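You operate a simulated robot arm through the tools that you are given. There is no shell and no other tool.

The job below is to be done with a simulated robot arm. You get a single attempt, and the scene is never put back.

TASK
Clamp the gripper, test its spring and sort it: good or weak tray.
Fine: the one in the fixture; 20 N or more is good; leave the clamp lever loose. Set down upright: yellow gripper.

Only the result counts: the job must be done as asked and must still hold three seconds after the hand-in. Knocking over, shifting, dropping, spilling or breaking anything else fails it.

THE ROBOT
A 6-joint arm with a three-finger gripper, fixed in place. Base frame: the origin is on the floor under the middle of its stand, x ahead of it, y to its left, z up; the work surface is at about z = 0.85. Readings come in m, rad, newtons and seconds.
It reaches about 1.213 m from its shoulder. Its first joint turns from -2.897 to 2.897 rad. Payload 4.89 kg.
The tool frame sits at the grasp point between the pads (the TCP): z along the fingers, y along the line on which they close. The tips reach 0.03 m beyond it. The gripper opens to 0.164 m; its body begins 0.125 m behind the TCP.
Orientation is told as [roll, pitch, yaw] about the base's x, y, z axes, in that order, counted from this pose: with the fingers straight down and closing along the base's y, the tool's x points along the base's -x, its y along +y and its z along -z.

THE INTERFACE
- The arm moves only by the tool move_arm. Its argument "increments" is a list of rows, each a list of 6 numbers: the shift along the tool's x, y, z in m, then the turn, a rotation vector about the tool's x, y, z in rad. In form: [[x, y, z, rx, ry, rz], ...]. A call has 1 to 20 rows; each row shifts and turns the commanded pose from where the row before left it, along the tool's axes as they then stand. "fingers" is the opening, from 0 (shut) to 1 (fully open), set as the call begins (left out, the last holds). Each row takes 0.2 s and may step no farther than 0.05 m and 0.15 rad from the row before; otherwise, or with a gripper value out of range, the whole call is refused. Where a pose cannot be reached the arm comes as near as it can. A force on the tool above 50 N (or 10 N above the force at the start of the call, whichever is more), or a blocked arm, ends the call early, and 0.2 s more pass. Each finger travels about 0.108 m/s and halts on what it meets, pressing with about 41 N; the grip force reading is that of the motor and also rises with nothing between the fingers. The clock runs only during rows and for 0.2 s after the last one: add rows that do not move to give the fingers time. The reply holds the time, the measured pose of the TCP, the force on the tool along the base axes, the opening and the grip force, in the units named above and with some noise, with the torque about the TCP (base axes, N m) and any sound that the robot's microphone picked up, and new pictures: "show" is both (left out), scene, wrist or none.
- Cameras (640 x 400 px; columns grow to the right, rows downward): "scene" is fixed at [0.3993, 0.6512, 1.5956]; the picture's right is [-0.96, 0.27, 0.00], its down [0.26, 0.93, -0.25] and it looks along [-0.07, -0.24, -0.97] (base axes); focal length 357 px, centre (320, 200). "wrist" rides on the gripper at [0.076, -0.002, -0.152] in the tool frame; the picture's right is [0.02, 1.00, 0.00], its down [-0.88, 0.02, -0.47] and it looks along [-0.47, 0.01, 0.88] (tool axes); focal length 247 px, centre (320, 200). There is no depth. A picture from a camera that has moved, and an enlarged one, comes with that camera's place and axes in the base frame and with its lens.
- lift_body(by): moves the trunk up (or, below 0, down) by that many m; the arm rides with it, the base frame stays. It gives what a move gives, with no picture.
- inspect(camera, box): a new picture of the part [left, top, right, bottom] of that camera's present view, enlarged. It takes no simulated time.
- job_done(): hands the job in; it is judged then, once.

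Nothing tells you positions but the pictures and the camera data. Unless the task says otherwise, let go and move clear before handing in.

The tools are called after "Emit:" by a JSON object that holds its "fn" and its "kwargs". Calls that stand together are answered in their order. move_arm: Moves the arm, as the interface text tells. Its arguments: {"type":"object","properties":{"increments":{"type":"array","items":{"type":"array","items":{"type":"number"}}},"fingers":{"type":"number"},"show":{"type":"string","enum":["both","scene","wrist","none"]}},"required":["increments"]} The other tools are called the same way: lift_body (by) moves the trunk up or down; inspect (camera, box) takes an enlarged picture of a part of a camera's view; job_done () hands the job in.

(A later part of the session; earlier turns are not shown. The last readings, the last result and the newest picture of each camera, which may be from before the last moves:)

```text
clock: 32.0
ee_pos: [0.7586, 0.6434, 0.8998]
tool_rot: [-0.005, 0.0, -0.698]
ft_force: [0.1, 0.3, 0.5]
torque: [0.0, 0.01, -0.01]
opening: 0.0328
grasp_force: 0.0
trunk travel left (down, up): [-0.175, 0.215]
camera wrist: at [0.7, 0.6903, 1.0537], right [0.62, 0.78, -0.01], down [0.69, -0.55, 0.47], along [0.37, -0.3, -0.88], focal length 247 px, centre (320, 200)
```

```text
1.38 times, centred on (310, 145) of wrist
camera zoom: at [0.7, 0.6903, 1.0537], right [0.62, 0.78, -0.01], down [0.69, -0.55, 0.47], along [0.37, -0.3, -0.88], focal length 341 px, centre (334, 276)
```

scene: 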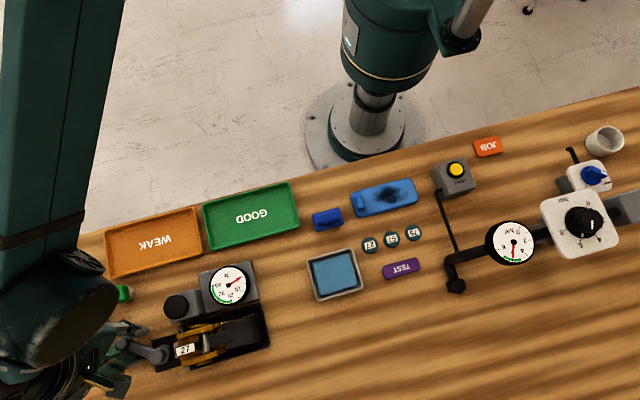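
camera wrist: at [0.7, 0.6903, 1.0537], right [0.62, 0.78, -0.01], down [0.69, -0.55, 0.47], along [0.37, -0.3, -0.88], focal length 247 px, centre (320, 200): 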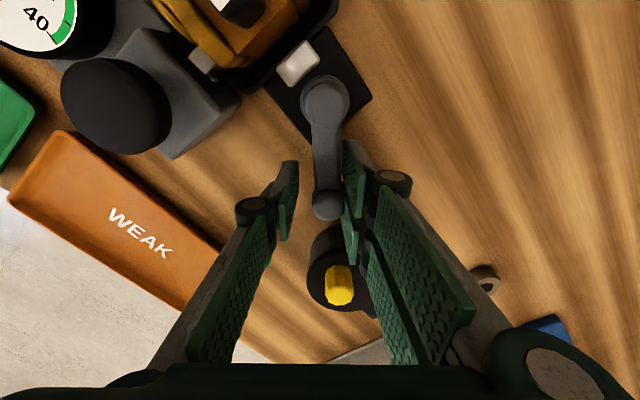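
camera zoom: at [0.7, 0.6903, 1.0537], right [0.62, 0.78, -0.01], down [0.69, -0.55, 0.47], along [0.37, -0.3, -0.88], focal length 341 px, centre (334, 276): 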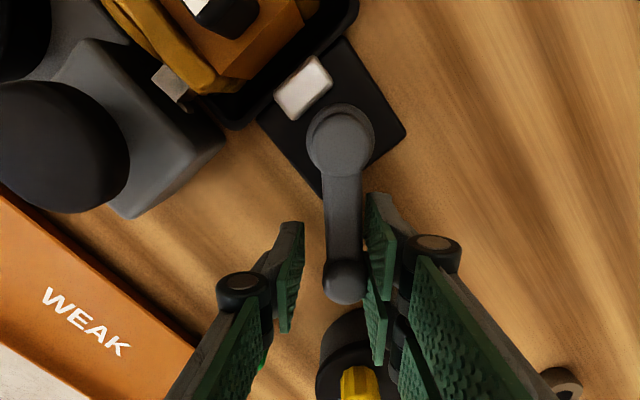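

Emit:
{"fn": "move_arm", "kwargs": {"increments": [[0.0003, -0.0056, 0, 0, 0, 0.1], [0.0003, -0.0056, 0, 0, 0, 0.1], [0.0003, -0.0056, 0, 0, 0, 0.1], [0, 0, 0, 0, 0, 0]], "show": "both"}}

Emit:
{"fn": "inspect", "kwargs": {"camera": "wrist", "box": [200, 0, 420, 290]}}

```text
clock: 33.0
ee_pos: [0.7464, 0.6317, 0.9011]
tool_rot: [-0.007, -0.001, -0.994]
ft_force: [-0.4, 0.7, 0.0]
torque: [-0.01, 0.01, 0.01]
opening: 0.0328
grasp_force: 0.1
trunk travel left (down, up): [-0.175, 0.215]
camera wrist: at [0.7036, 0.6945, 1.0541], right [0.83, 0.56, 0.0], down [0.5, -0.73, 0.47], along [0.26, -0.4, -0.88], focal length 247 px, centre (320, 200)
```

scene: 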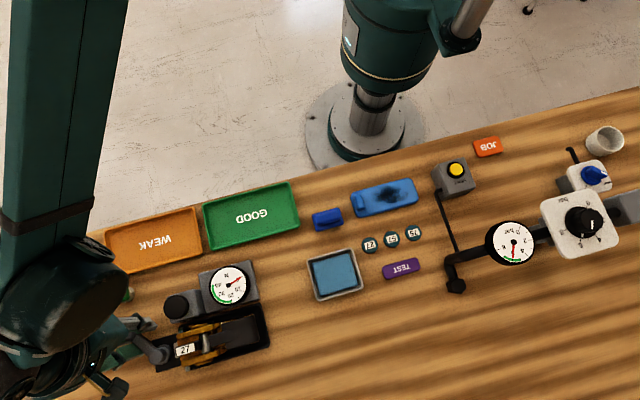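
wrist: 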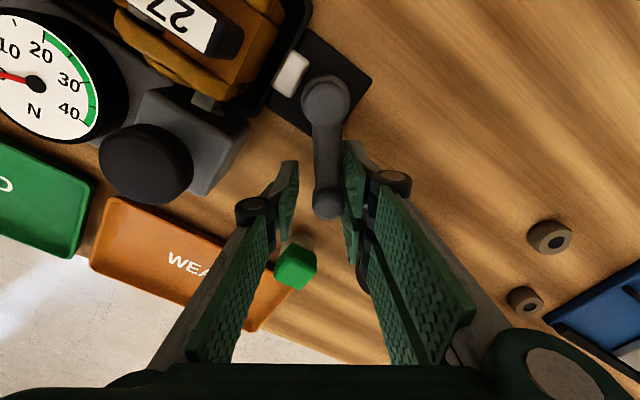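

```text
1.38 times, centred on (310, 145) of wrist
camera zoom: at [0.7036, 0.6945, 1.0541], right [0.83, 0.56, 0.0], down [0.5, -0.73, 0.47], along [0.26, -0.4, -0.88], focal length 341 px, centre (334, 276)
```

zoom: 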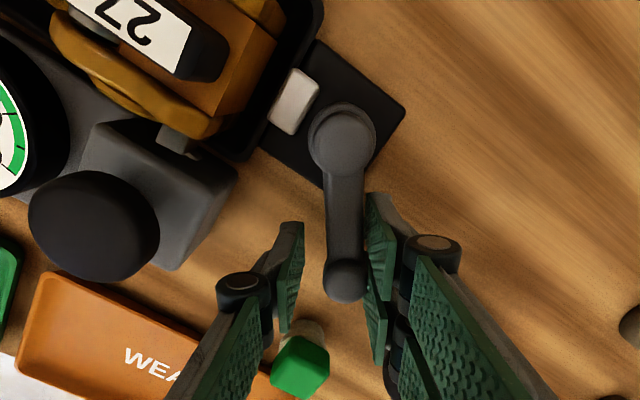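

Emit:
{"fn": "move_arm", "kwargs": {"increments": [[0.0003, -0.0056, 0, 0, 0, 0.1], [0.0003, -0.0056, 0, 0, 0, 0.1], [0, 0, 0, 0, 0, 0]], "show": "both"}}

Emit:
{"fn": "inspect", "kwargs": {"camera": "wrist", "box": [200, 0, 420, 290]}}

Emit:
{"fn": "inspect", "kwargs": {"camera": "scene", "box": [80, 270, 230, 390]}}

```text
clock: 33.8
ee_pos: [0.7365, 0.6258, 0.9014]
tool_rot: [-0.004, -0.004, -1.196]
ft_force: [-0.5, -0.1, -0.7]
torque: [0.0, 0.03, 0.06]
opening: 0.0333
grasp_force: 0.2
trunk travel left (down, up): [-0.175, 0.215]
camera wrist: at [0.7074, 0.6968, 1.054], right [0.92, 0.39, 0.0], down [0.34, -0.81, 0.48], along [0.18, -0.44, -0.88], focal length 247 px, centre (320, 200)
```

scene: 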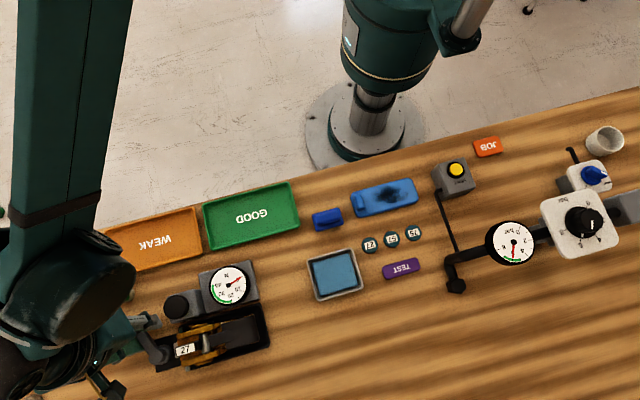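
wrist: 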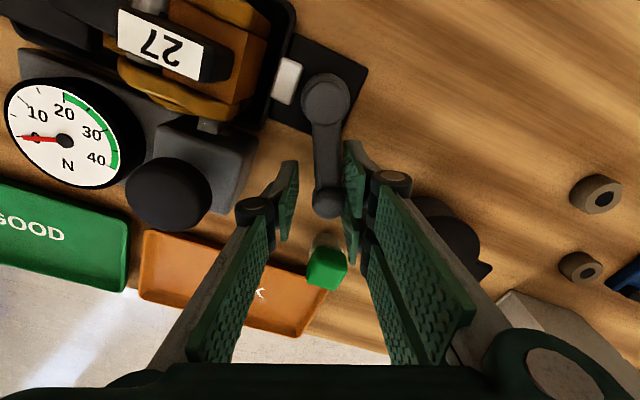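

```text
1.38 times, centred on (310, 145) of wrist
camera zoom: at [0.7074, 0.6968, 1.054], right [0.92, 0.39, 0.0], down [0.34, -0.81, 0.48], along [0.18, -0.44, -0.88], focal length 341 px, centre (334, 276)
```

zoom: 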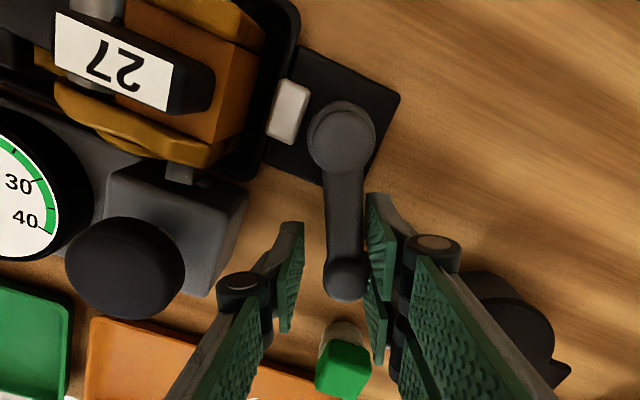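

```text
3.33 times, centred on (155, 330) of scene
camera zoom: at [0.3993, 0.6512, 1.5956], right [-0.96, 0.27, 0.0], down [0.26, 0.93, -0.25], along [-0.07, -0.24, -0.97], focal length 1191 px, centre (870, -233)
```

zoom: 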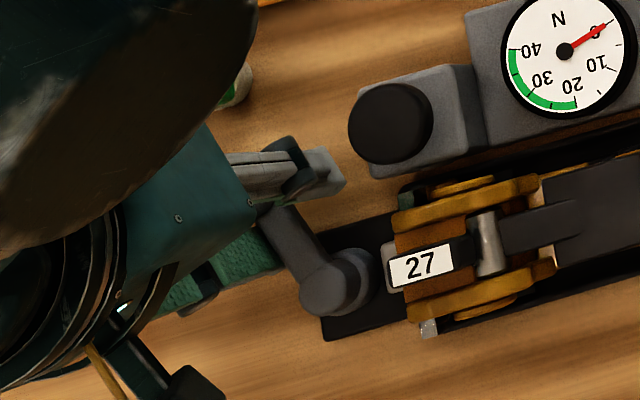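

The lever still turns freely at about -1.2 rad. I'll slide the cage closer to the hub to stay clear of the mushroom, then continue the arc.

Emit:
{"fn": "move_arm", "kwargs": {"increments": [[0.009, 0, 0, 0, 0, 0], [0.0002, -0.0047, 0, 0, 0, 0.1], [0.0002, -0.0047, 0, 0, 0, 0.1], [0, 0, 0, 0, 0, 0]], "show": "both"}}

Emit:
{"fn": "inspect", "kwargs": {"camera": "wrist", "box": [200, 0, 420, 290]}}

Emit:
{"fn": "inspect", "kwargs": {"camera": "scene", "box": [80, 270, 230, 390]}}

```text
clock: 34.8
ee_pos: [0.724, 0.6322, 0.9012]
tool_rot: [-0.003, -0.005, -1.394]
ft_force: [1.2, 0.3, -0.6]
torque: [0.05, -0.02, 0.0]
opening: 0.0333
grasp_force: 0.5
trunk travel left (down, up): [-0.175, 0.215]
camera wrist: at [0.7099, 0.7072, 1.0542], right [0.98, 0.2, 0.0], down [0.17, -0.86, 0.48], along [0.09, -0.47, -0.88], focal length 247 px, centre (320, 200)
```

scene: 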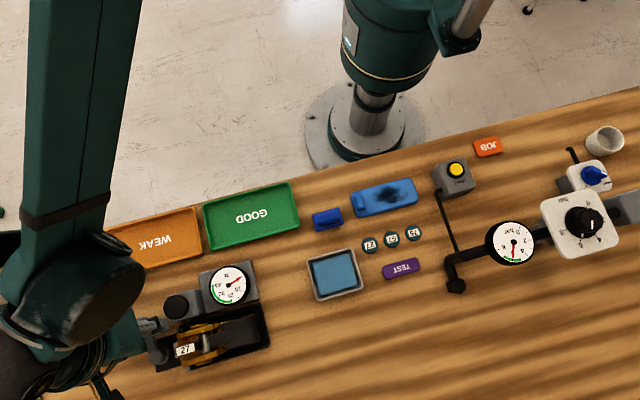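
wrist: 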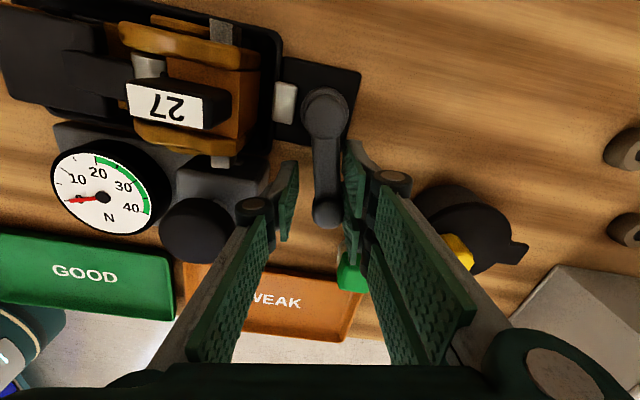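

```text
1.38 times, centred on (310, 145) of wrist
camera zoom: at [0.7099, 0.7072, 1.0542], right [0.98, 0.2, 0.0], down [0.17, -0.86, 0.48], along [0.09, -0.47, -0.88], focal length 341 px, centre (334, 276)
```

zoom: 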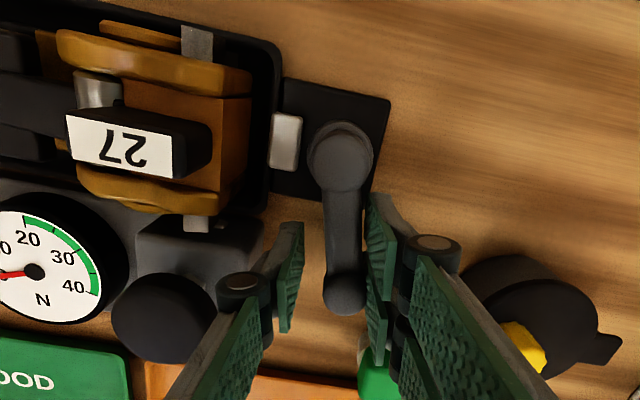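

```text
3.33 times, centred on (155, 330) of scene
camera zoom: at [0.3993, 0.6512, 1.5956], right [-0.96, 0.27, 0.0], down [0.26, 0.93, -0.25], along [-0.07, -0.24, -0.97], focal length 1191 px, centre (870, -233)
```

zoom: 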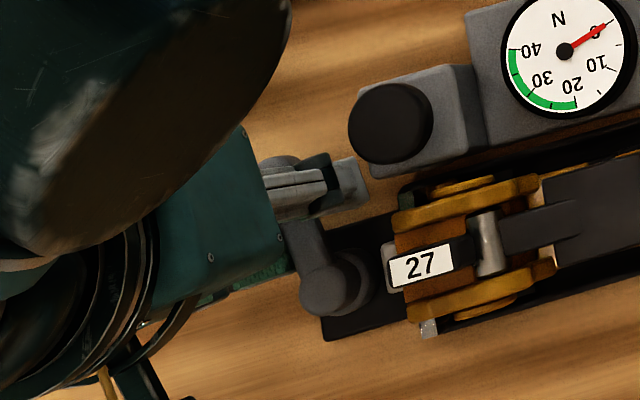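

Emit:
{"fn": "move_arm", "kwargs": {"increments": [[0, 0, -0.004, 0, 0, 0], [0, 0, 0, 0, 0, 0], [0, 0, 0, 0, 0, 0]], "fingers": 0.1, "show": "both"}}

Emit:
{"fn": "inspect", "kwargs": {"camera": "wrist", "box": [200, 0, 420, 290]}}

Emit:
{"fn": "inspect", "kwargs": {"camera": "scene", "box": [80, 270, 230, 390]}}

```text
clock: 35.6
ee_pos: [0.7269, 0.6328, 0.903]
tool_rot: [-0.006, -0.006, -1.394]
ft_force: [24.8, 3.6, -38.3]
torque: [0.18, -0.37, -1.21]
opening: 0.018
grasp_force: 44.8
trunk travel left (down, up): [-0.175, 0.215]
camera wrist: at [0.7121, 0.7076, 1.0554], right [0.98, 0.2, 0.0], down [0.17, -0.86, 0.48], along [0.09, -0.47, -0.88], focal length 247 px, centre (320, 200)
```

scene: 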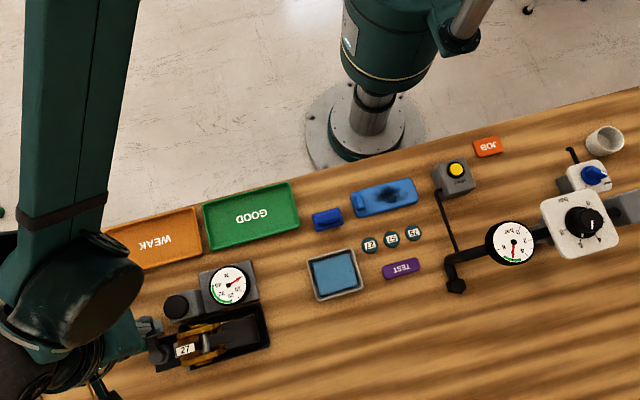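
wrist: 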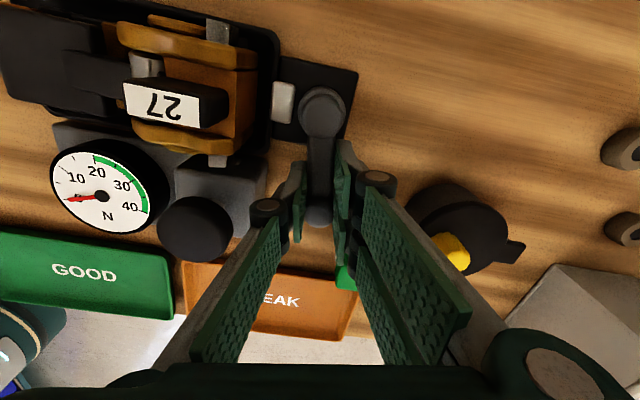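

```text
1.38 times, centred on (310, 145) of wrist
camera zoom: at [0.7121, 0.7076, 1.0554], right [0.98, 0.2, 0.0], down [0.17, -0.86, 0.48], along [0.09, -0.47, -0.88], focal length 341 px, centre (334, 276)
```

zoom: 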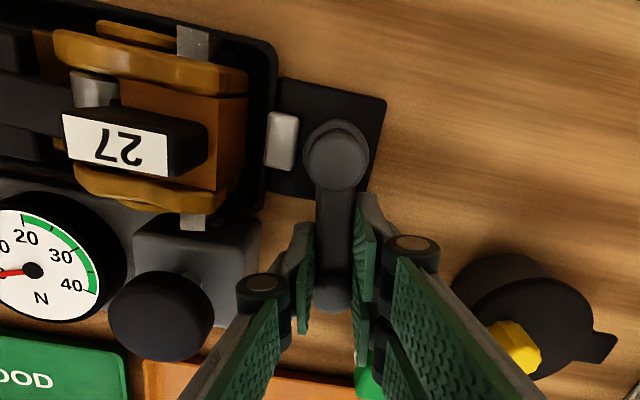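

```text
3.33 times, centred on (155, 330) of scene
camera zoom: at [0.3993, 0.6512, 1.5956], right [-0.96, 0.27, 0.0], down [0.26, 0.93, -0.25], along [-0.07, -0.24, -0.97], focal length 1191 px, centre (870, -233)
```

zoom: 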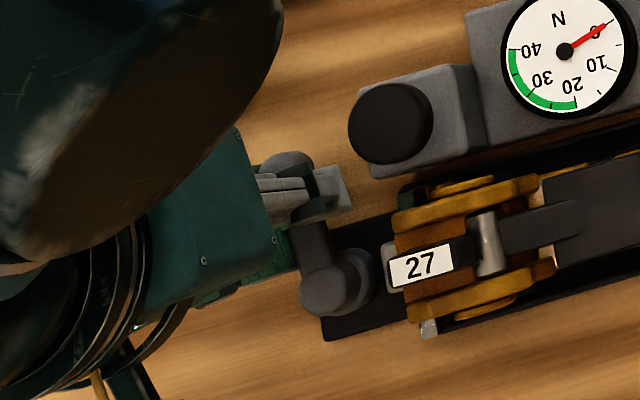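

Closing on the lever met resistance (about 25 N in x) near -1.41 rad, so the lever may be at its clamped end. I'll relieve the vertical load and nudge a bit further to check whether it is really at the stop.

Emit:
{"fn": "move_arm", "kwargs": {"increments": [[0, 0, 0.003, 0, 0, 0], [0, -0.002, 0, 0, 0, 0.03], [0, 0, 0, 0, 0, 0]], "show": "wrist"}}

Emit:
{"fn": "inspect", "kwargs": {"camera": "wrist", "box": [200, 0, 420, 290]}}

```text
clock: 36.6
ee_pos: [0.7264, 0.6343, 0.9036]
tool_rot: [0.0, -0.003, -1.425]
ft_force: [14.8, 3.8, 0.1]
torque: [-0.21, -0.34, -0.72]
opening: 0.0182
grasp_force: 44.9
trunk travel left (down, up): [-0.175, 0.215]
stopped in row 3: the force on the tool passed its limit at 56 N (the readings are from after the stop); the commanded pose is now the measured one
camera wrist: at [0.7123, 0.7073, 1.0555], right [0.99, 0.17, 0.0], down [0.15, -0.87, 0.48], along [0.08, -0.47, -0.88], focal length 247 px, centre (320, 200)
```

wrist: 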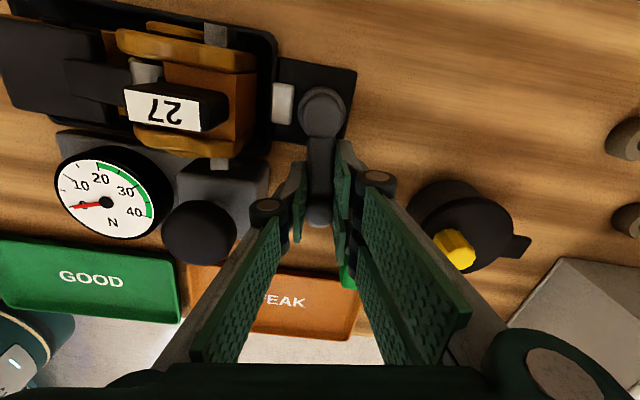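

```text
1.38 times, centred on (310, 145) of wrist
camera zoom: at [0.7123, 0.7073, 1.0555], right [0.99, 0.17, 0.0], down [0.15, -0.87, 0.48], along [0.08, -0.47, -0.88], focal length 341 px, centre (334, 276)
```

zoom: 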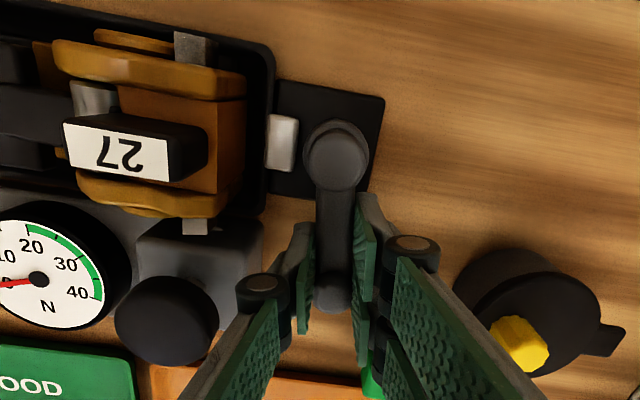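

Force rose past 56 N with no further motion, so the lever is at its clamped stop (about -1.4 rad). I'll open slightly, lift clear and check the lever stays.

Emit:
{"fn": "move_arm", "kwargs": {"increments": [[0, 0, 0, 0, 0, 0], [0, 0, 0, 0, 0, 0], [0, 0, -0.02, 0, 0, 0], [0, 0, -0.03, 0, 0, 0], [0, 0, -0.04, 0, 0, 0], [0, 0, 0, 0, 0, 0]], "fingers": 0.2, "show": "both"}}

Emit:
{"fn": "inspect", "kwargs": {"camera": "wrist", "box": [200, 0, 420, 290]}}

Emit:
{"fn": "inspect", "kwargs": {"camera": "scene", "box": [80, 270, 260, 390]}}

```text
clock: 38.0
ee_pos: [0.7235, 0.6316, 0.9929]
tool_rot: [-0.003, -0.004, -1.424]
ft_force: [-0.1, 1.0, 0.5]
torque: [0.0, -0.05, 0.03]
opening: 0.0329
grasp_force: 0.1
trunk travel left (down, up): [-0.175, 0.215]
camera wrist: at [0.7104, 0.7074, 1.1468], right [0.99, 0.17, 0.0], down [0.15, -0.87, 0.48], along [0.08, -0.47, -0.88], focal length 247 px, centre (320, 200)
```

scene: 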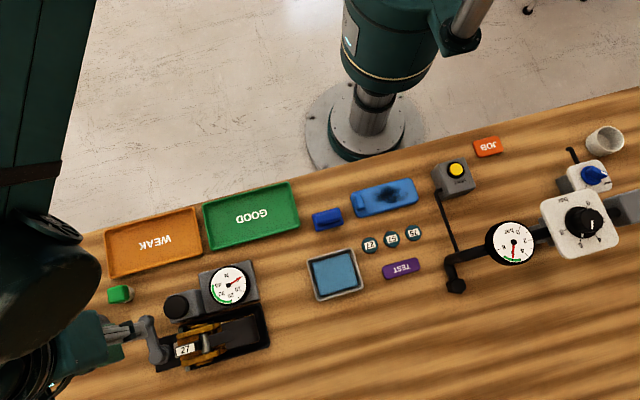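
wrist: 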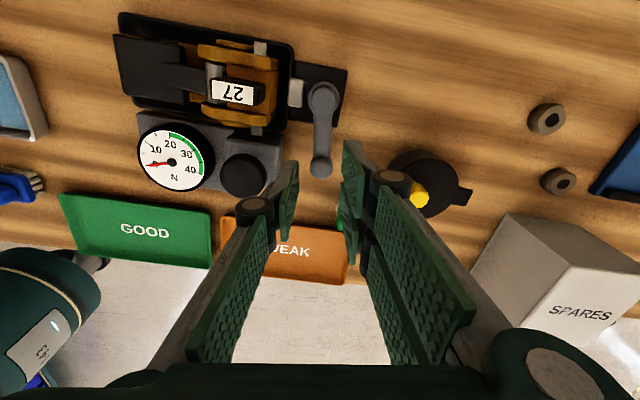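

```text
1.38 times, centred on (310, 145) of wrist
camera zoom: at [0.7104, 0.7074, 1.1468], right [0.99, 0.17, 0.0], down [0.15, -0.87, 0.48], along [0.08, -0.47, -0.88], focal length 341 px, centre (334, 276)
```

zoom: 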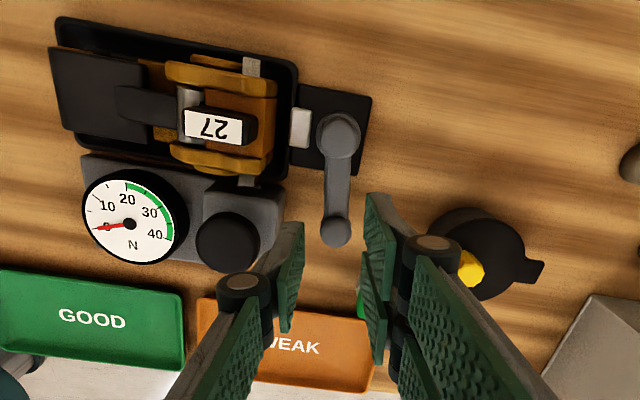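

```text
3.33 times, centred on (170, 330) of scene
camera zoom: at [0.3993, 0.6512, 1.5956], right [-0.96, 0.27, 0.0], down [0.26, 0.93, -0.25], along [-0.07, -0.24, -0.97], focal length 1191 px, centre (820, -233)
```

zoom: 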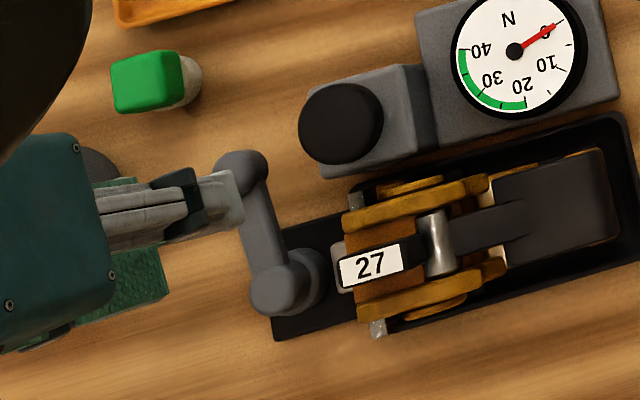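

The lever stays put at the clamped stop and the needle reads 0. Next I'll close the fingers and position them above the mushroom button at about (0.652, 0.607, 0.933).

Emit:
{"fn": "move_arm", "kwargs": {"increments": [[0, 0, -0.02, 0, 0, 0], [-0.0046, -0.0248, 0, 0, 0, 0], [-0.0046, -0.0248, 0, 0, 0, 0], [-0.0047, -0.0247, 0, 0, 0, 0], [0, 0, 0, 0, 0, 0]], "fingers": 0, "show": "both"}}

Emit:
{"fn": "inspect", "kwargs": {"camera": "wrist", "box": [160, 60, 440, 290]}}

Emit:
{"fn": "inspect", "kwargs": {"camera": "scene", "box": [80, 250, 290, 390]}}

```text
clock: 39.2
ee_pos: [0.6529, 0.6071, 1.0138]
tool_rot: [-0.002, -0.004, -1.427]
ft_force: [0.1, 0.8, -0.4]
torque: [0.08, -0.09, 0.02]
opening: 0.0
grasp_force: 40.5
trunk travel left (down, up): [-0.175, 0.215]
camera wrist: at [0.6397, 0.6829, 1.1667], right [0.99, 0.17, 0.0], down [0.15, -0.87, 0.48], along [0.08, -0.47, -0.88], focal length 247 px, centre (320, 200)
```

scene: 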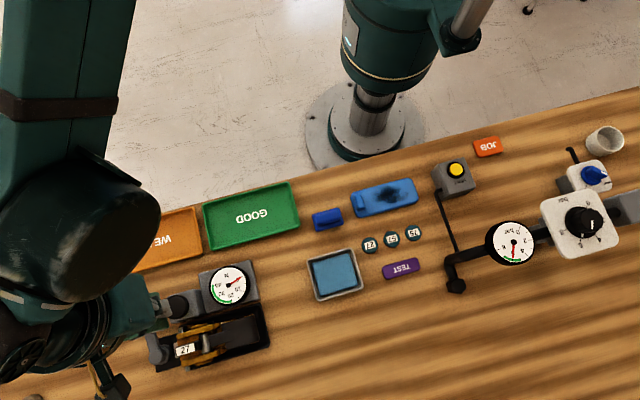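
wrist: 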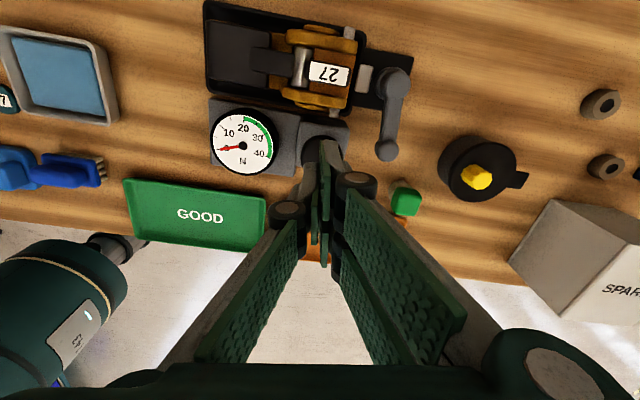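

```text
1.74 times, centred on (300, 175) of wrist
camera zoom: at [0.6397, 0.6829, 1.1667], right [0.99, 0.17, 0.0], down [0.15, -0.87, 0.48], along [0.08, -0.47, -0.88], focal length 430 px, centre (355, 244)
```

zoom: 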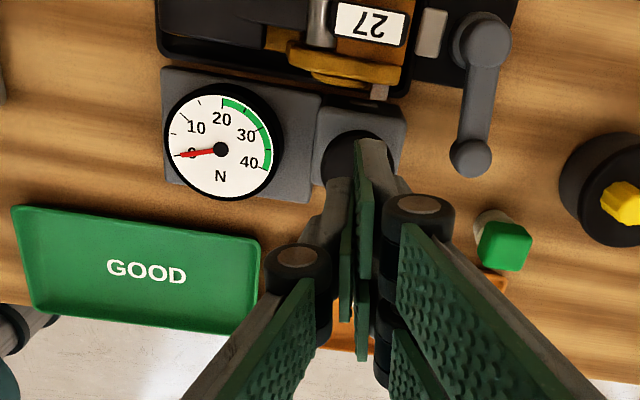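

```text
2.86 times, centred on (185, 320) of scene
camera zoom: at [0.3993, 0.6512, 1.5956], right [-0.96, 0.27, 0.0], down [0.26, 0.93, -0.25], along [-0.07, -0.24, -0.97], focal length 1021 px, centre (706, -143)
```

zoom: 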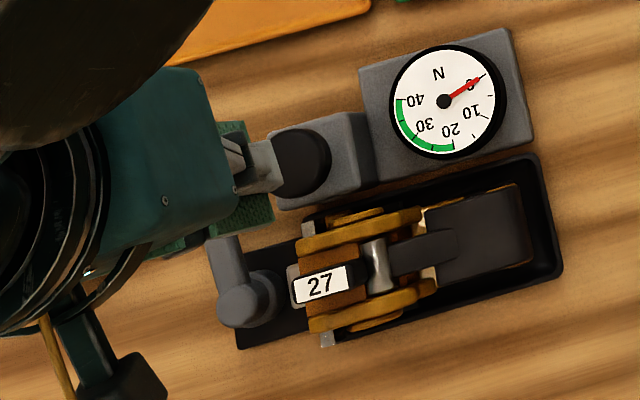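

Gauge is clearly visible in both views and the fingertips are over the mushroom. Descending to just above it, then pressing in small steps.

Emit:
{"fn": "move_arm", "kwargs": {"increments": [[0, 0, 0.02, 0, 0, 0], [0, 0, 0.02, 0, 0, 0], [0, 0, 0.006, 0, 0, 0], [0, 0, 0, 0, 0, 0]], "show": "wrist"}}

Emit:
{"fn": "inspect", "kwargs": {"camera": "wrist", "box": [160, 60, 440, 290]}}

```text
clock: 40.2
ee_pos: [0.6531, 0.609, 0.9659]
tool_rot: [-0.001, -0.003, -1.426]
ft_force: [0.1, -0.2, -0.4]
torque: [-0.03, 0.03, -0.01]
opening: 0.0002
grasp_force: 41.3
trunk travel left (down, up): [-0.175, 0.215]
camera wrist: at [0.6399, 0.6834, 1.1197], right [0.99, 0.17, 0.0], down [0.15, -0.87, 0.48], along [0.08, -0.47, -0.88], focal length 247 px, centre (320, 200)
```

wrist: 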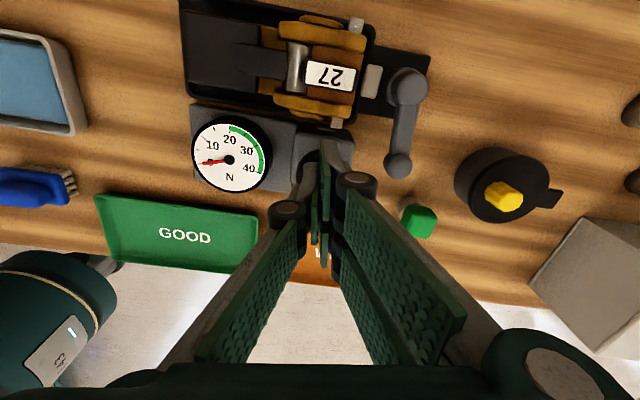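

```text
1.74 times, centred on (300, 175) of wrist
camera zoom: at [0.6399, 0.6834, 1.1197], right [0.99, 0.17, 0.0], down [0.15, -0.87, 0.48], along [0.08, -0.47, -0.88], focal length 430 px, centre (355, 244)
```

zoom: 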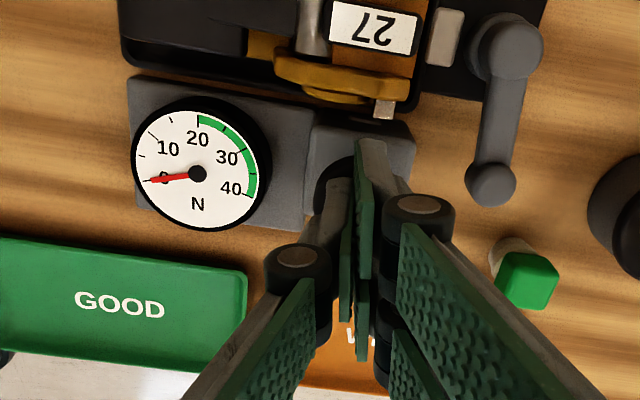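

Emit:
{"fn": "move_arm", "kwargs": {"increments": [[0, 0, 0.003, 0, 0, 0], [0, 0, 0.003, 0, 0, 0], [0, 0, 0.003, 0, 0, 0], [0, 0, 0, 0, 0, 0]], "show": "both"}}

Emit:
{"fn": "inspect", "kwargs": {"camera": "wrist", "box": [160, 60, 440, 290]}}

```text
clock: 41.2
ee_pos: [0.6526, 0.6088, 0.9569]
tool_rot: [-0.001, -0.003, -1.426]
ft_force: [1.2, 2.3, 3.5]
torque: [0.1, -0.01, 0.04]
opening: 0.0058
grasp_force: 45.7
trunk travel left (down, up): [-0.175, 0.215]
camera wrist: at [0.6398, 0.6826, 1.1115], right [0.99, 0.17, 0.0], down [0.15, -0.87, 0.48], along [0.08, -0.47, -0.88], focal length 247 px, centre (320, 200)
```

scene: 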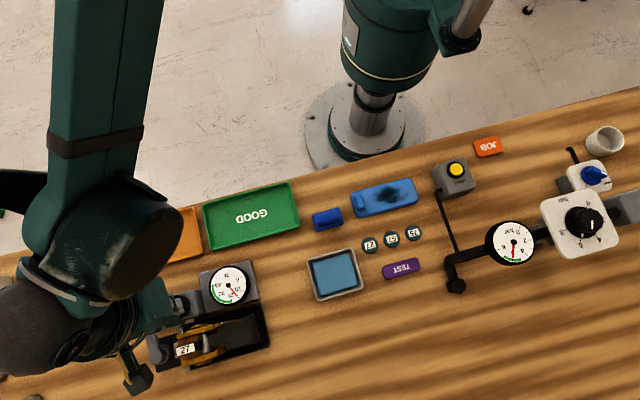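
wrist: 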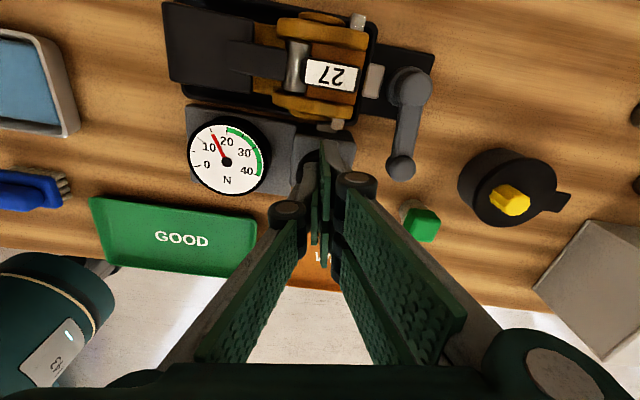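

```text
1.74 times, centred on (300, 175) of wrist
camera zoom: at [0.6398, 0.6826, 1.1115], right [0.99, 0.17, 0.0], down [0.15, -0.87, 0.48], along [0.08, -0.47, -0.88], focal length 430 px, centre (355, 244)
```

zoom: 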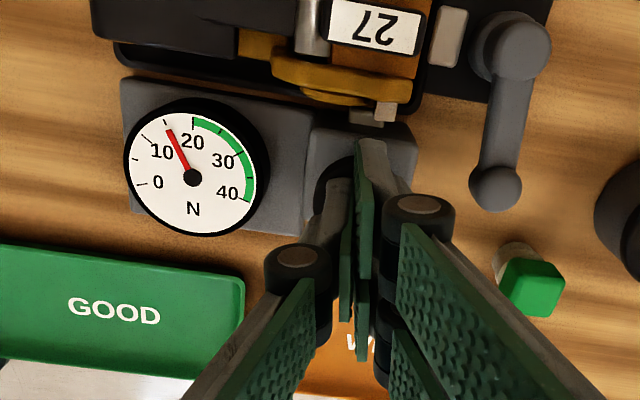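

The button is being pressed and the needle has risen to about 15 N. I'll hold and look whether it is settled, then press fully to be certain.

Emit:
{"fn": "move_arm", "kwargs": {"increments": [[0, 0, 0, 0, 0, 0], [0, 0, 0, 0, 0, 0], [0, 0, 0, 0, 0, 0]], "show": "none"}}

Emit:
{"fn": "inspect", "kwargs": {"camera": "wrist", "box": [180, 110, 280, 200]}}

Emit:
{"fn": "inspect", "kwargs": {"camera": "scene", "box": [195, 255, 265, 310]}}

```text
clock: 42.0
ee_pos: [0.6524, 0.6081, 0.9581]
tool_rot: [-0.002, -0.004, -1.425]
ft_force: [0.7, 0.9, 4.4]
torque: [0.09, -0.02, 0.04]
opening: 0.0058
grasp_force: 45.1
trunk travel left (down, up): [-0.175, 0.215]
```

```text
4.44 times, centred on (230, 155) of wrist
camera zoom: at [0.6398, 0.6826, 1.1115], right [0.99, 0.17, 0.0], down [0.15, -0.87, 0.48], along [0.08, -0.47, -0.88], focal length 1098 px, centre (720, 400)
```

zoom: 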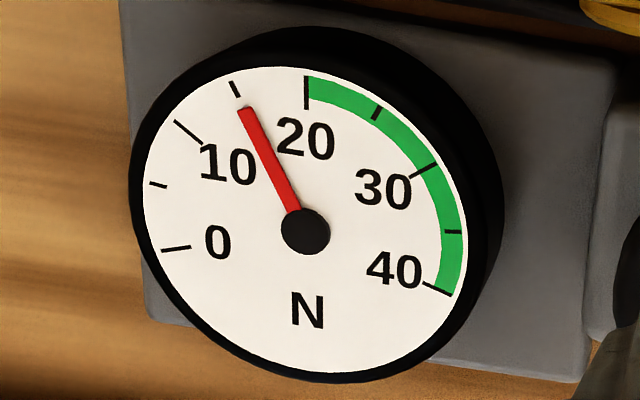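

```text
7.27 times, centred on (230, 282) of scene
camera zoom: at [0.3993, 0.6512, 1.5956], right [-0.96, 0.27, 0.0], down [0.26, 0.93, -0.25], along [-0.07, -0.24, -0.97], focal length 2599 px, centre (974, -400)
```

zoom: 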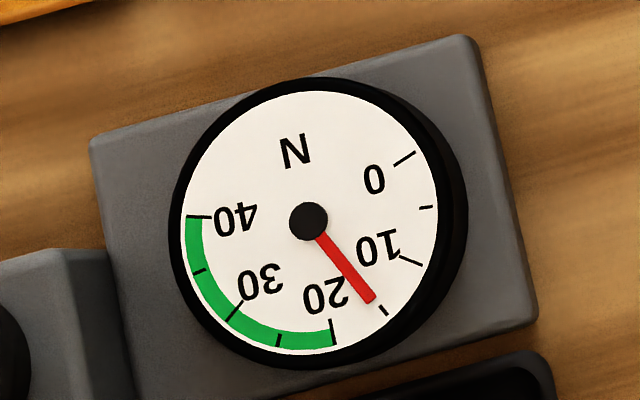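

About 16 N at this press depth. I'll press further in to confirm the reading at full stroke.

Emit:
{"fn": "move_arm", "kwargs": {"increments": [[0, 0, 0.003, 0, 0, 0], [0, 0, 0.003, 0, 0, 0], [0, 0, 0, 0, 0, 0], [0, 0, 0, 0, 0, 0]], "show": "wrist"}}

Emit:
{"fn": "inspect", "kwargs": {"camera": "wrist", "box": [180, 110, 280, 200]}}

Emit:
{"fn": "inspect", "kwargs": {"camera": "scene", "box": [195, 255, 265, 310]}}

```text
clock: 43.0
ee_pos: [0.6528, 0.6077, 0.9528]
tool_rot: [0.0, -0.003, -1.425]
ft_force: [2.4, -0.2, 5.7]
torque: [0.0, -0.06, 0.0]
opening: 0.0061
grasp_force: 44.5
trunk travel left (down, up): [-0.175, 0.215]
heard: click
camera wrist: at [0.6396, 0.6825, 1.1053], right [0.99, 0.17, 0.0], down [0.15, -0.87, 0.48], along [0.08, -0.47, -0.88], focal length 247 px, centre (320, 200)
```

wrist: 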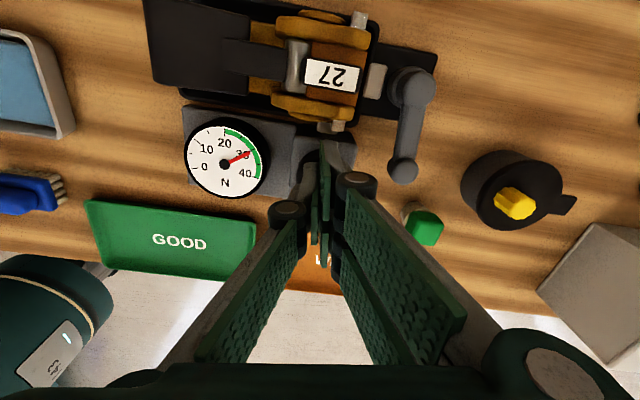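

```text
4.44 times, centred on (230, 155) of wrist
camera zoom: at [0.6396, 0.6825, 1.1053], right [0.99, 0.17, 0.0], down [0.15, -0.87, 0.48], along [0.08, -0.47, -0.88], focal length 1098 px, centre (720, 400)
```

zoom: 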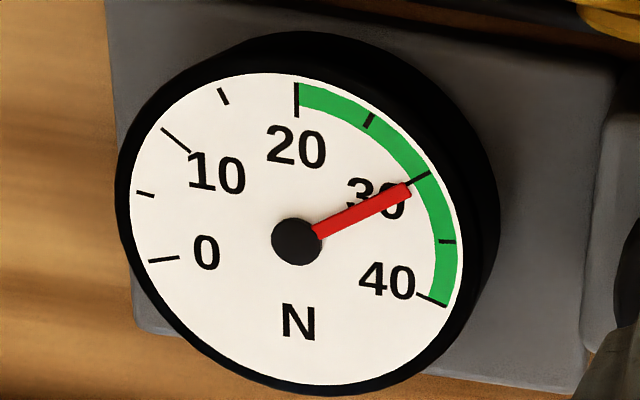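

```text
7.27 times, centred on (230, 282) of scene
camera zoom: at [0.3993, 0.6512, 1.5956], right [-0.96, 0.27, 0.0], down [0.26, 0.93, -0.25], along [-0.07, -0.24, -0.97], focal length 2599 px, centre (974, -400)
```

zoom: 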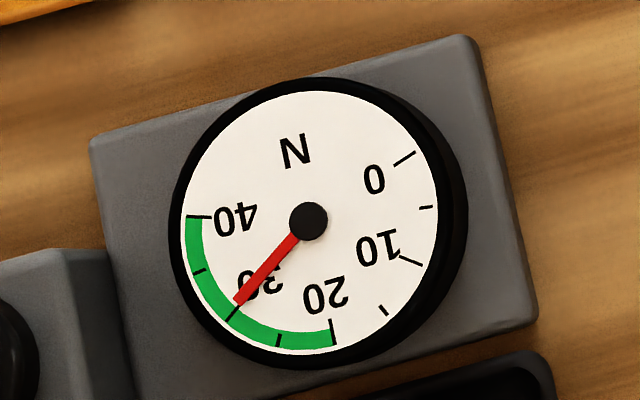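

A click was heard at full stroke and the gauge now reads about 30 N. I'll hold a moment to verify that the needle is settled.

Emit:
{"fn": "move_arm", "kwargs": {"increments": [[0, 0, 0.002, 0, 0, 0], [0, 0, 0, 0, 0, 0], [0, 0, 0, 0, 0, 0], [0, 0, 0, 0, 0, 0]], "show": "none"}}

Emit:
{"fn": "inspect", "kwargs": {"camera": "scene", "box": [195, 255, 265, 310]}}

Emit:
{"fn": "inspect", "kwargs": {"camera": "wrist", "box": [130, 0, 450, 200]}}

```text
clock: 44.0
ee_pos: [0.6525, 0.6075, 0.9509]
tool_rot: [-0.002, -0.003, -1.428]
ft_force: [1.5, -0.5, 6.8]
torque: [0.07, -0.1, -0.01]
opening: 0.006
grasp_force: 44.8
trunk travel left (down, up): [-0.175, 0.215]
```

```text
7.27 times, centred on (230, 282) of scene
camera zoom: at [0.3993, 0.6512, 1.5956], right [-0.96, 0.27, 0.0], down [0.26, 0.93, -0.25], along [-0.07, -0.24, -0.97], focal length 2599 px, centre (974, -400)
```

zoom: 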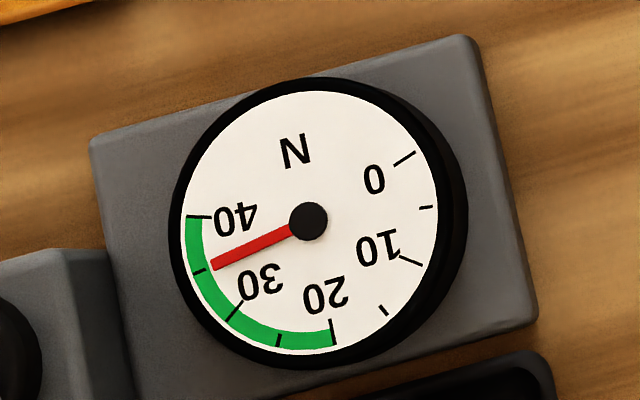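

```text
2.00 times, centred on (290, 100) of wrist
camera zoom: at [0.6395, 0.6825, 1.1035], right [0.99, 0.17, 0.0], down [0.15, -0.87, 0.48], along [0.08, -0.47, -0.88], focal length 494 px, centre (380, 400)
```

zoom: 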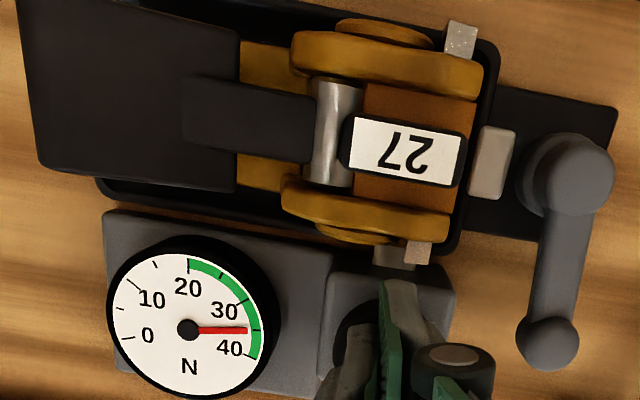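

The needle has moved on to about 34 N, so I need to know whether this is lag or depth. I'll hold still and read again.

Emit:
{"fn": "move_arm", "kwargs": {"increments": [[0, 0, 0, 0, 0, 0], [0, 0, 0, 0, 0, 0], [0, 0, 0, 0, 0, 0], [0, 0, 0, 0, 0, 0]], "show": "none"}}

Emit:
{"fn": "inspect", "kwargs": {"camera": "scene", "box": [195, 255, 265, 310]}}

```text
clock: 45.0
ee_pos: [0.6513, 0.6072, 0.9504]
tool_rot: [-0.002, -0.004, -1.427]
ft_force: [0.1, -0.7, 6.6]
torque: [0.07, -0.04, -0.01]
opening: 0.0059
grasp_force: 44.9
trunk travel left (down, up): [-0.175, 0.215]
```

```text
7.27 times, centred on (230, 282) of scene
camera zoom: at [0.3993, 0.6512, 1.5956], right [-0.96, 0.27, 0.0], down [0.26, 0.93, -0.25], along [-0.07, -0.24, -0.97], focal length 2599 px, centre (974, -400)
```

zoom: 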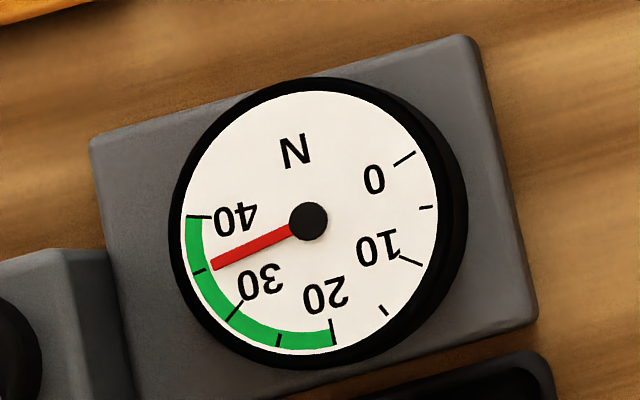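

Emit:
{"fn": "move_arm", "kwargs": {"increments": [[0, 0, 0.002, 0, 0, 0], [0, 0, 0, 0, 0, 0], [0, 0, 0, 0, 0, 0]], "show": "none"}}

Emit:
{"fn": "inspect", "kwargs": {"camera": "scene", "box": [195, 255, 265, 310]}}

```text
clock: 45.8
ee_pos: [0.653, 0.607, 0.9487]
tool_rot: [0.0, -0.004, -1.426]
ft_force: [-1.5, 1.6, 6.7]
torque: [0.08, 0.0, 0.01]
opening: 0.0058
grasp_force: 44.9
trunk travel left (down, up): [-0.175, 0.215]
```

```text
7.27 times, centred on (230, 282) of scene
camera zoom: at [0.3993, 0.6512, 1.5956], right [-0.96, 0.27, 0.0], down [0.26, 0.93, -0.25], along [-0.07, -0.24, -0.97], focal length 2599 px, centre (974, -400)
```

zoom: 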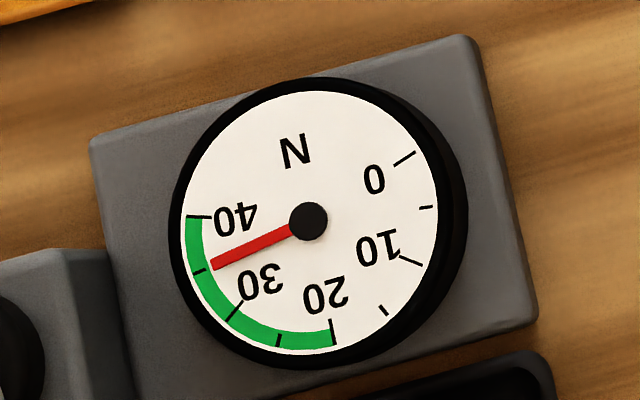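

The reading has saturated at about 34 to 35 N (unchanged with 2 mm more stroke), well over 20 N, so this gripper is GOOD. I'll release the button and lift clear.

Emit:
{"fn": "move_arm", "kwargs": {"increments": [[0, 0, -0.01, 0, 0, 0], [0, 0, -0.02, 0, 0, 0], [0, 0, -0.03, 0, 0, 0], [0, 0, -0.02, 0, 0, 0], [0, 0, 0, 0, 0, 0], [0, 0, 0, 0, 0, 0]], "show": "both"}}

Emit:
{"fn": "inspect", "kwargs": {"camera": "wrist", "box": [190, 0, 450, 200]}}

```text
clock: 47.2
ee_pos: [0.6507, 0.6069, 1.0304]
tool_rot: [-0.003, -0.002, -1.426]
ft_force: [-0.4, -0.8, 0.1]
torque: [0.04, -0.02, 0.02]
opening: 0.0
grasp_force: 44.8
trunk travel left (down, up): [-0.175, 0.215]
camera wrist: at [0.6388, 0.6822, 1.182], right [0.99, 0.17, 0.0], down [0.15, -0.87, 0.48], along [0.08, -0.47, -0.88], focal length 247 px, centre (320, 200)
```

scene: 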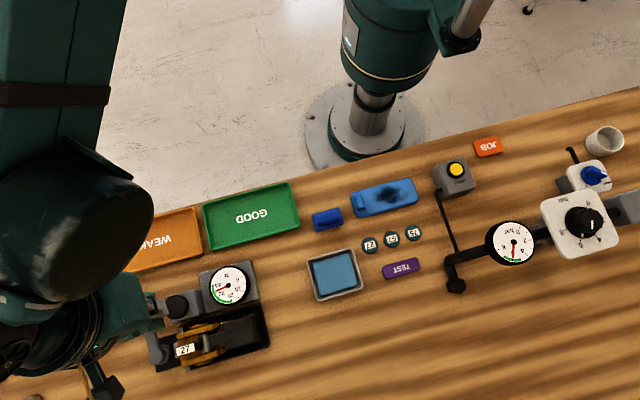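
wrist: 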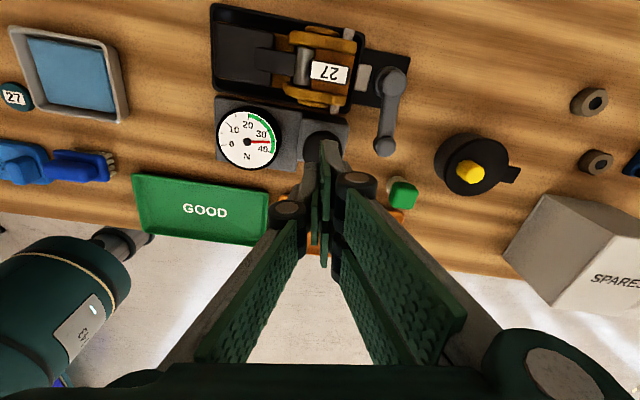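

```text
2.00 times, centred on (320, 100) of wrist
camera zoom: at [0.6388, 0.6822, 1.182], right [0.99, 0.17, 0.0], down [0.15, -0.87, 0.48], along [0.08, -0.47, -0.88], focal length 494 px, centre (320, 400)
```

zoom: 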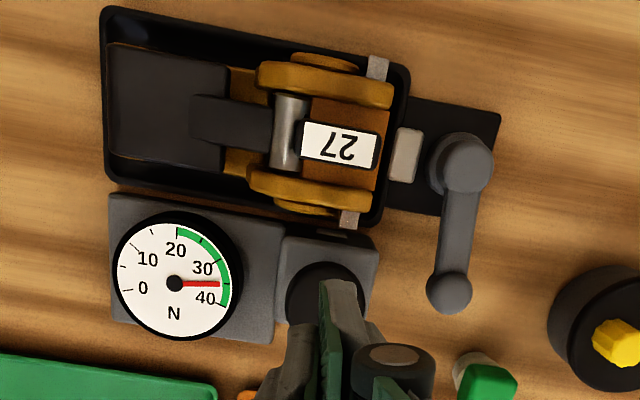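

The gauge latched at about 34.5 N, so the test is registered. Now I'll return to the lever with the small cage and swing it back to loose.

Emit:
{"fn": "move_arm", "kwargs": {"increments": [[0.0046, 0.0252, 0, 0, 0, 0], [0.0046, 0.0252, 0, 0, 0, 0], [0.0046, 0.0252, 0, 0, 0, 0], [0, 0, 0.03, 0, 0, 0], [0, 0, 0.02, 0, 0, 0], [0, 0, 0, 0, 0, 0]], "fingers": 0.2, "show": "wrist"}}

Emit:
{"fn": "inspect", "kwargs": {"camera": "wrist", "box": [200, 0, 420, 290]}}

```text
clock: 48.6
ee_pos: [0.725, 0.6346, 0.977]
tool_rot: [-0.003, -0.004, -1.427]
ft_force: [0.6, 0.2, -0.6]
torque: [-0.02, 0.03, 0.01]
opening: 0.0328
grasp_force: 0.0
trunk travel left (down, up): [-0.175, 0.215]
camera wrist: at [0.7123, 0.7078, 1.1307], right [0.99, 0.17, 0.0], down [0.15, -0.87, 0.48], along [0.08, -0.47, -0.88], focal length 247 px, centre (320, 200)
```

wrist: 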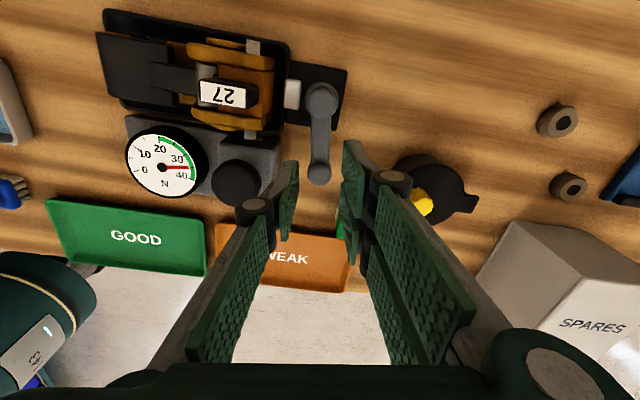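

```text
1.38 times, centred on (310, 145) of wrist
camera zoom: at [0.7123, 0.7078, 1.1307], right [0.99, 0.17, 0.0], down [0.15, -0.87, 0.48], along [0.08, -0.47, -0.88], focal length 341 px, centre (334, 276)
```

zoom: 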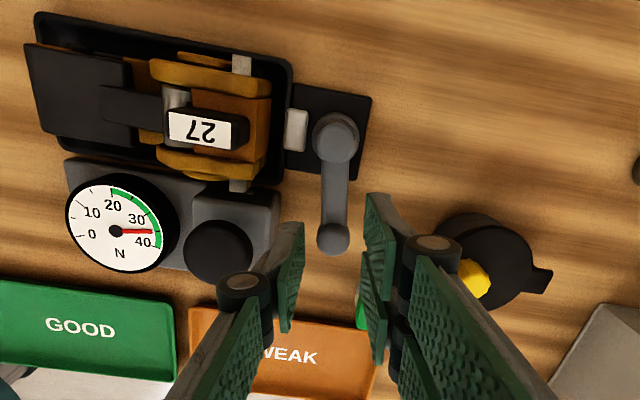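

Emit:
{"fn": "move_arm", "kwargs": {"increments": [[0, -0.001, 0.02, 0, 0, 0], [0, 0, 0.02, 0, 0, 0], [0, 0, 0.02, 0, 0, 0], [0, 0, 0.014, 0, 0, 0], [0, 0, 0, 0, 0, 0]], "show": "wrist"}}

Emit:
{"fn": "inspect", "kwargs": {"camera": "wrist", "box": [200, 0, 420, 290]}}

```text
clock: 49.8
ee_pos: [0.723, 0.632, 0.9033]
tool_rot: [-0.002, -0.004, -1.426]
ft_force: [-0.3, 0.5, -0.9]
torque: [-0.03, -0.02, 0.03]
opening: 0.0328
grasp_force: 0.1
trunk travel left (down, up): [-0.175, 0.215]
camera wrist: at [0.7111, 0.7071, 1.0567], right [0.99, 0.17, 0.0], down [0.15, -0.87, 0.48], along [0.08, -0.47, -0.88], focal length 247 px, centre (320, 200)
```

wrist: 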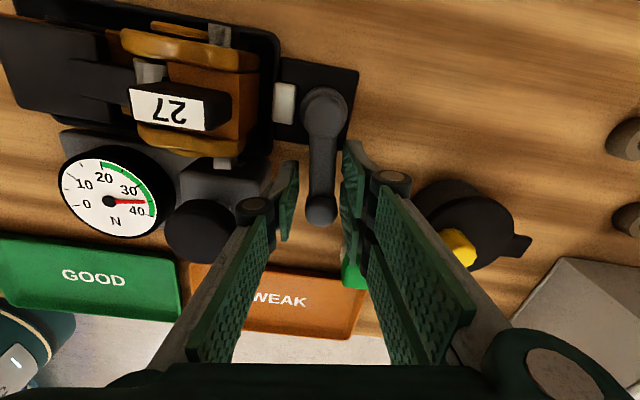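

```text
1.38 times, centred on (310, 145) of wrist
camera zoom: at [0.7111, 0.7071, 1.0567], right [0.99, 0.17, 0.0], down [0.15, -0.87, 0.48], along [0.08, -0.47, -0.88], focal length 341 px, centre (334, 276)
```

zoom: 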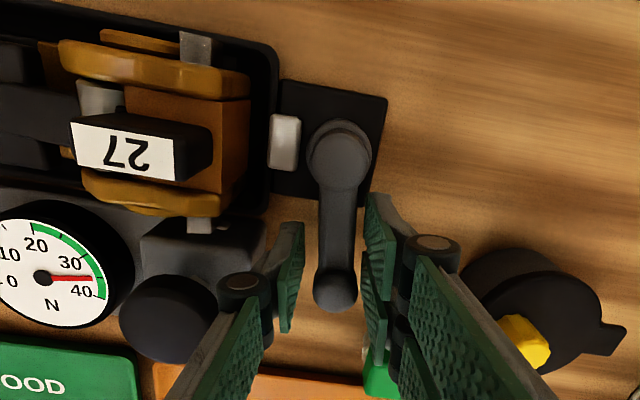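

The lever is inside the cage again. Sweeping back counter-clockwise along the arc.

Emit:
{"fn": "move_arm", "kwargs": {"increments": [[0.0002, 0.0047, 0, 0, 0, -0.1], [0.0002, 0.0047, 0, 0, 0, -0.1], [0.0002, 0.0047, 0, 0, 0, -0.1], [0.0002, 0.0047, 0, 0, 0, -0.1], [0.0002, 0.0047, 0, 0, 0, -0.1], [0, 0, 0, 0, 0, 0]], "show": "wrist"}}

Emit:
{"fn": "inspect", "kwargs": {"camera": "wrist", "box": [200, 0, 420, 290]}}

```text
clock: 51.2
ee_pos: [0.7458, 0.641, 0.9038]
tool_rot: [-0.004, -0.003, -0.924]
ft_force: [-0.9, -0.6, 0.7]
torque: [0.02, 0.05, 0.01]
opening: 0.0331
grasp_force: 0.2
trunk travel left (down, up): [-0.175, 0.215]
camera wrist: at [0.6985, 0.7005, 1.057], right [0.79, 0.62, 0.0], down [0.55, -0.69, 0.47], along [0.29, -0.37, -0.88], focal length 247 px, centre (320, 200)
```

wrist: 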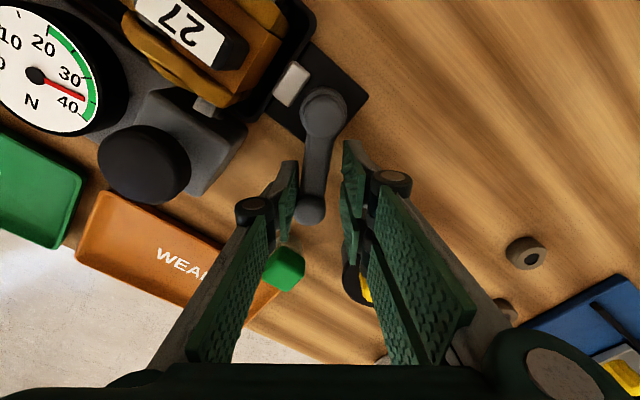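

```text
1.38 times, centred on (310, 145) of wrist
camera zoom: at [0.6985, 0.7005, 1.057], right [0.79, 0.62, 0.0], down [0.55, -0.69, 0.47], along [0.29, -0.37, -0.88], focal length 341 px, centre (334, 276)
```

zoom: 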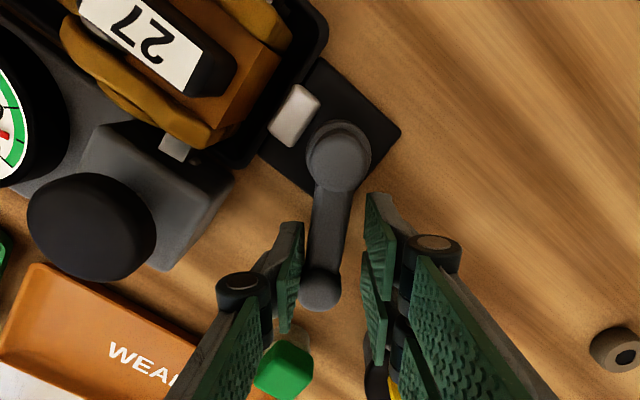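

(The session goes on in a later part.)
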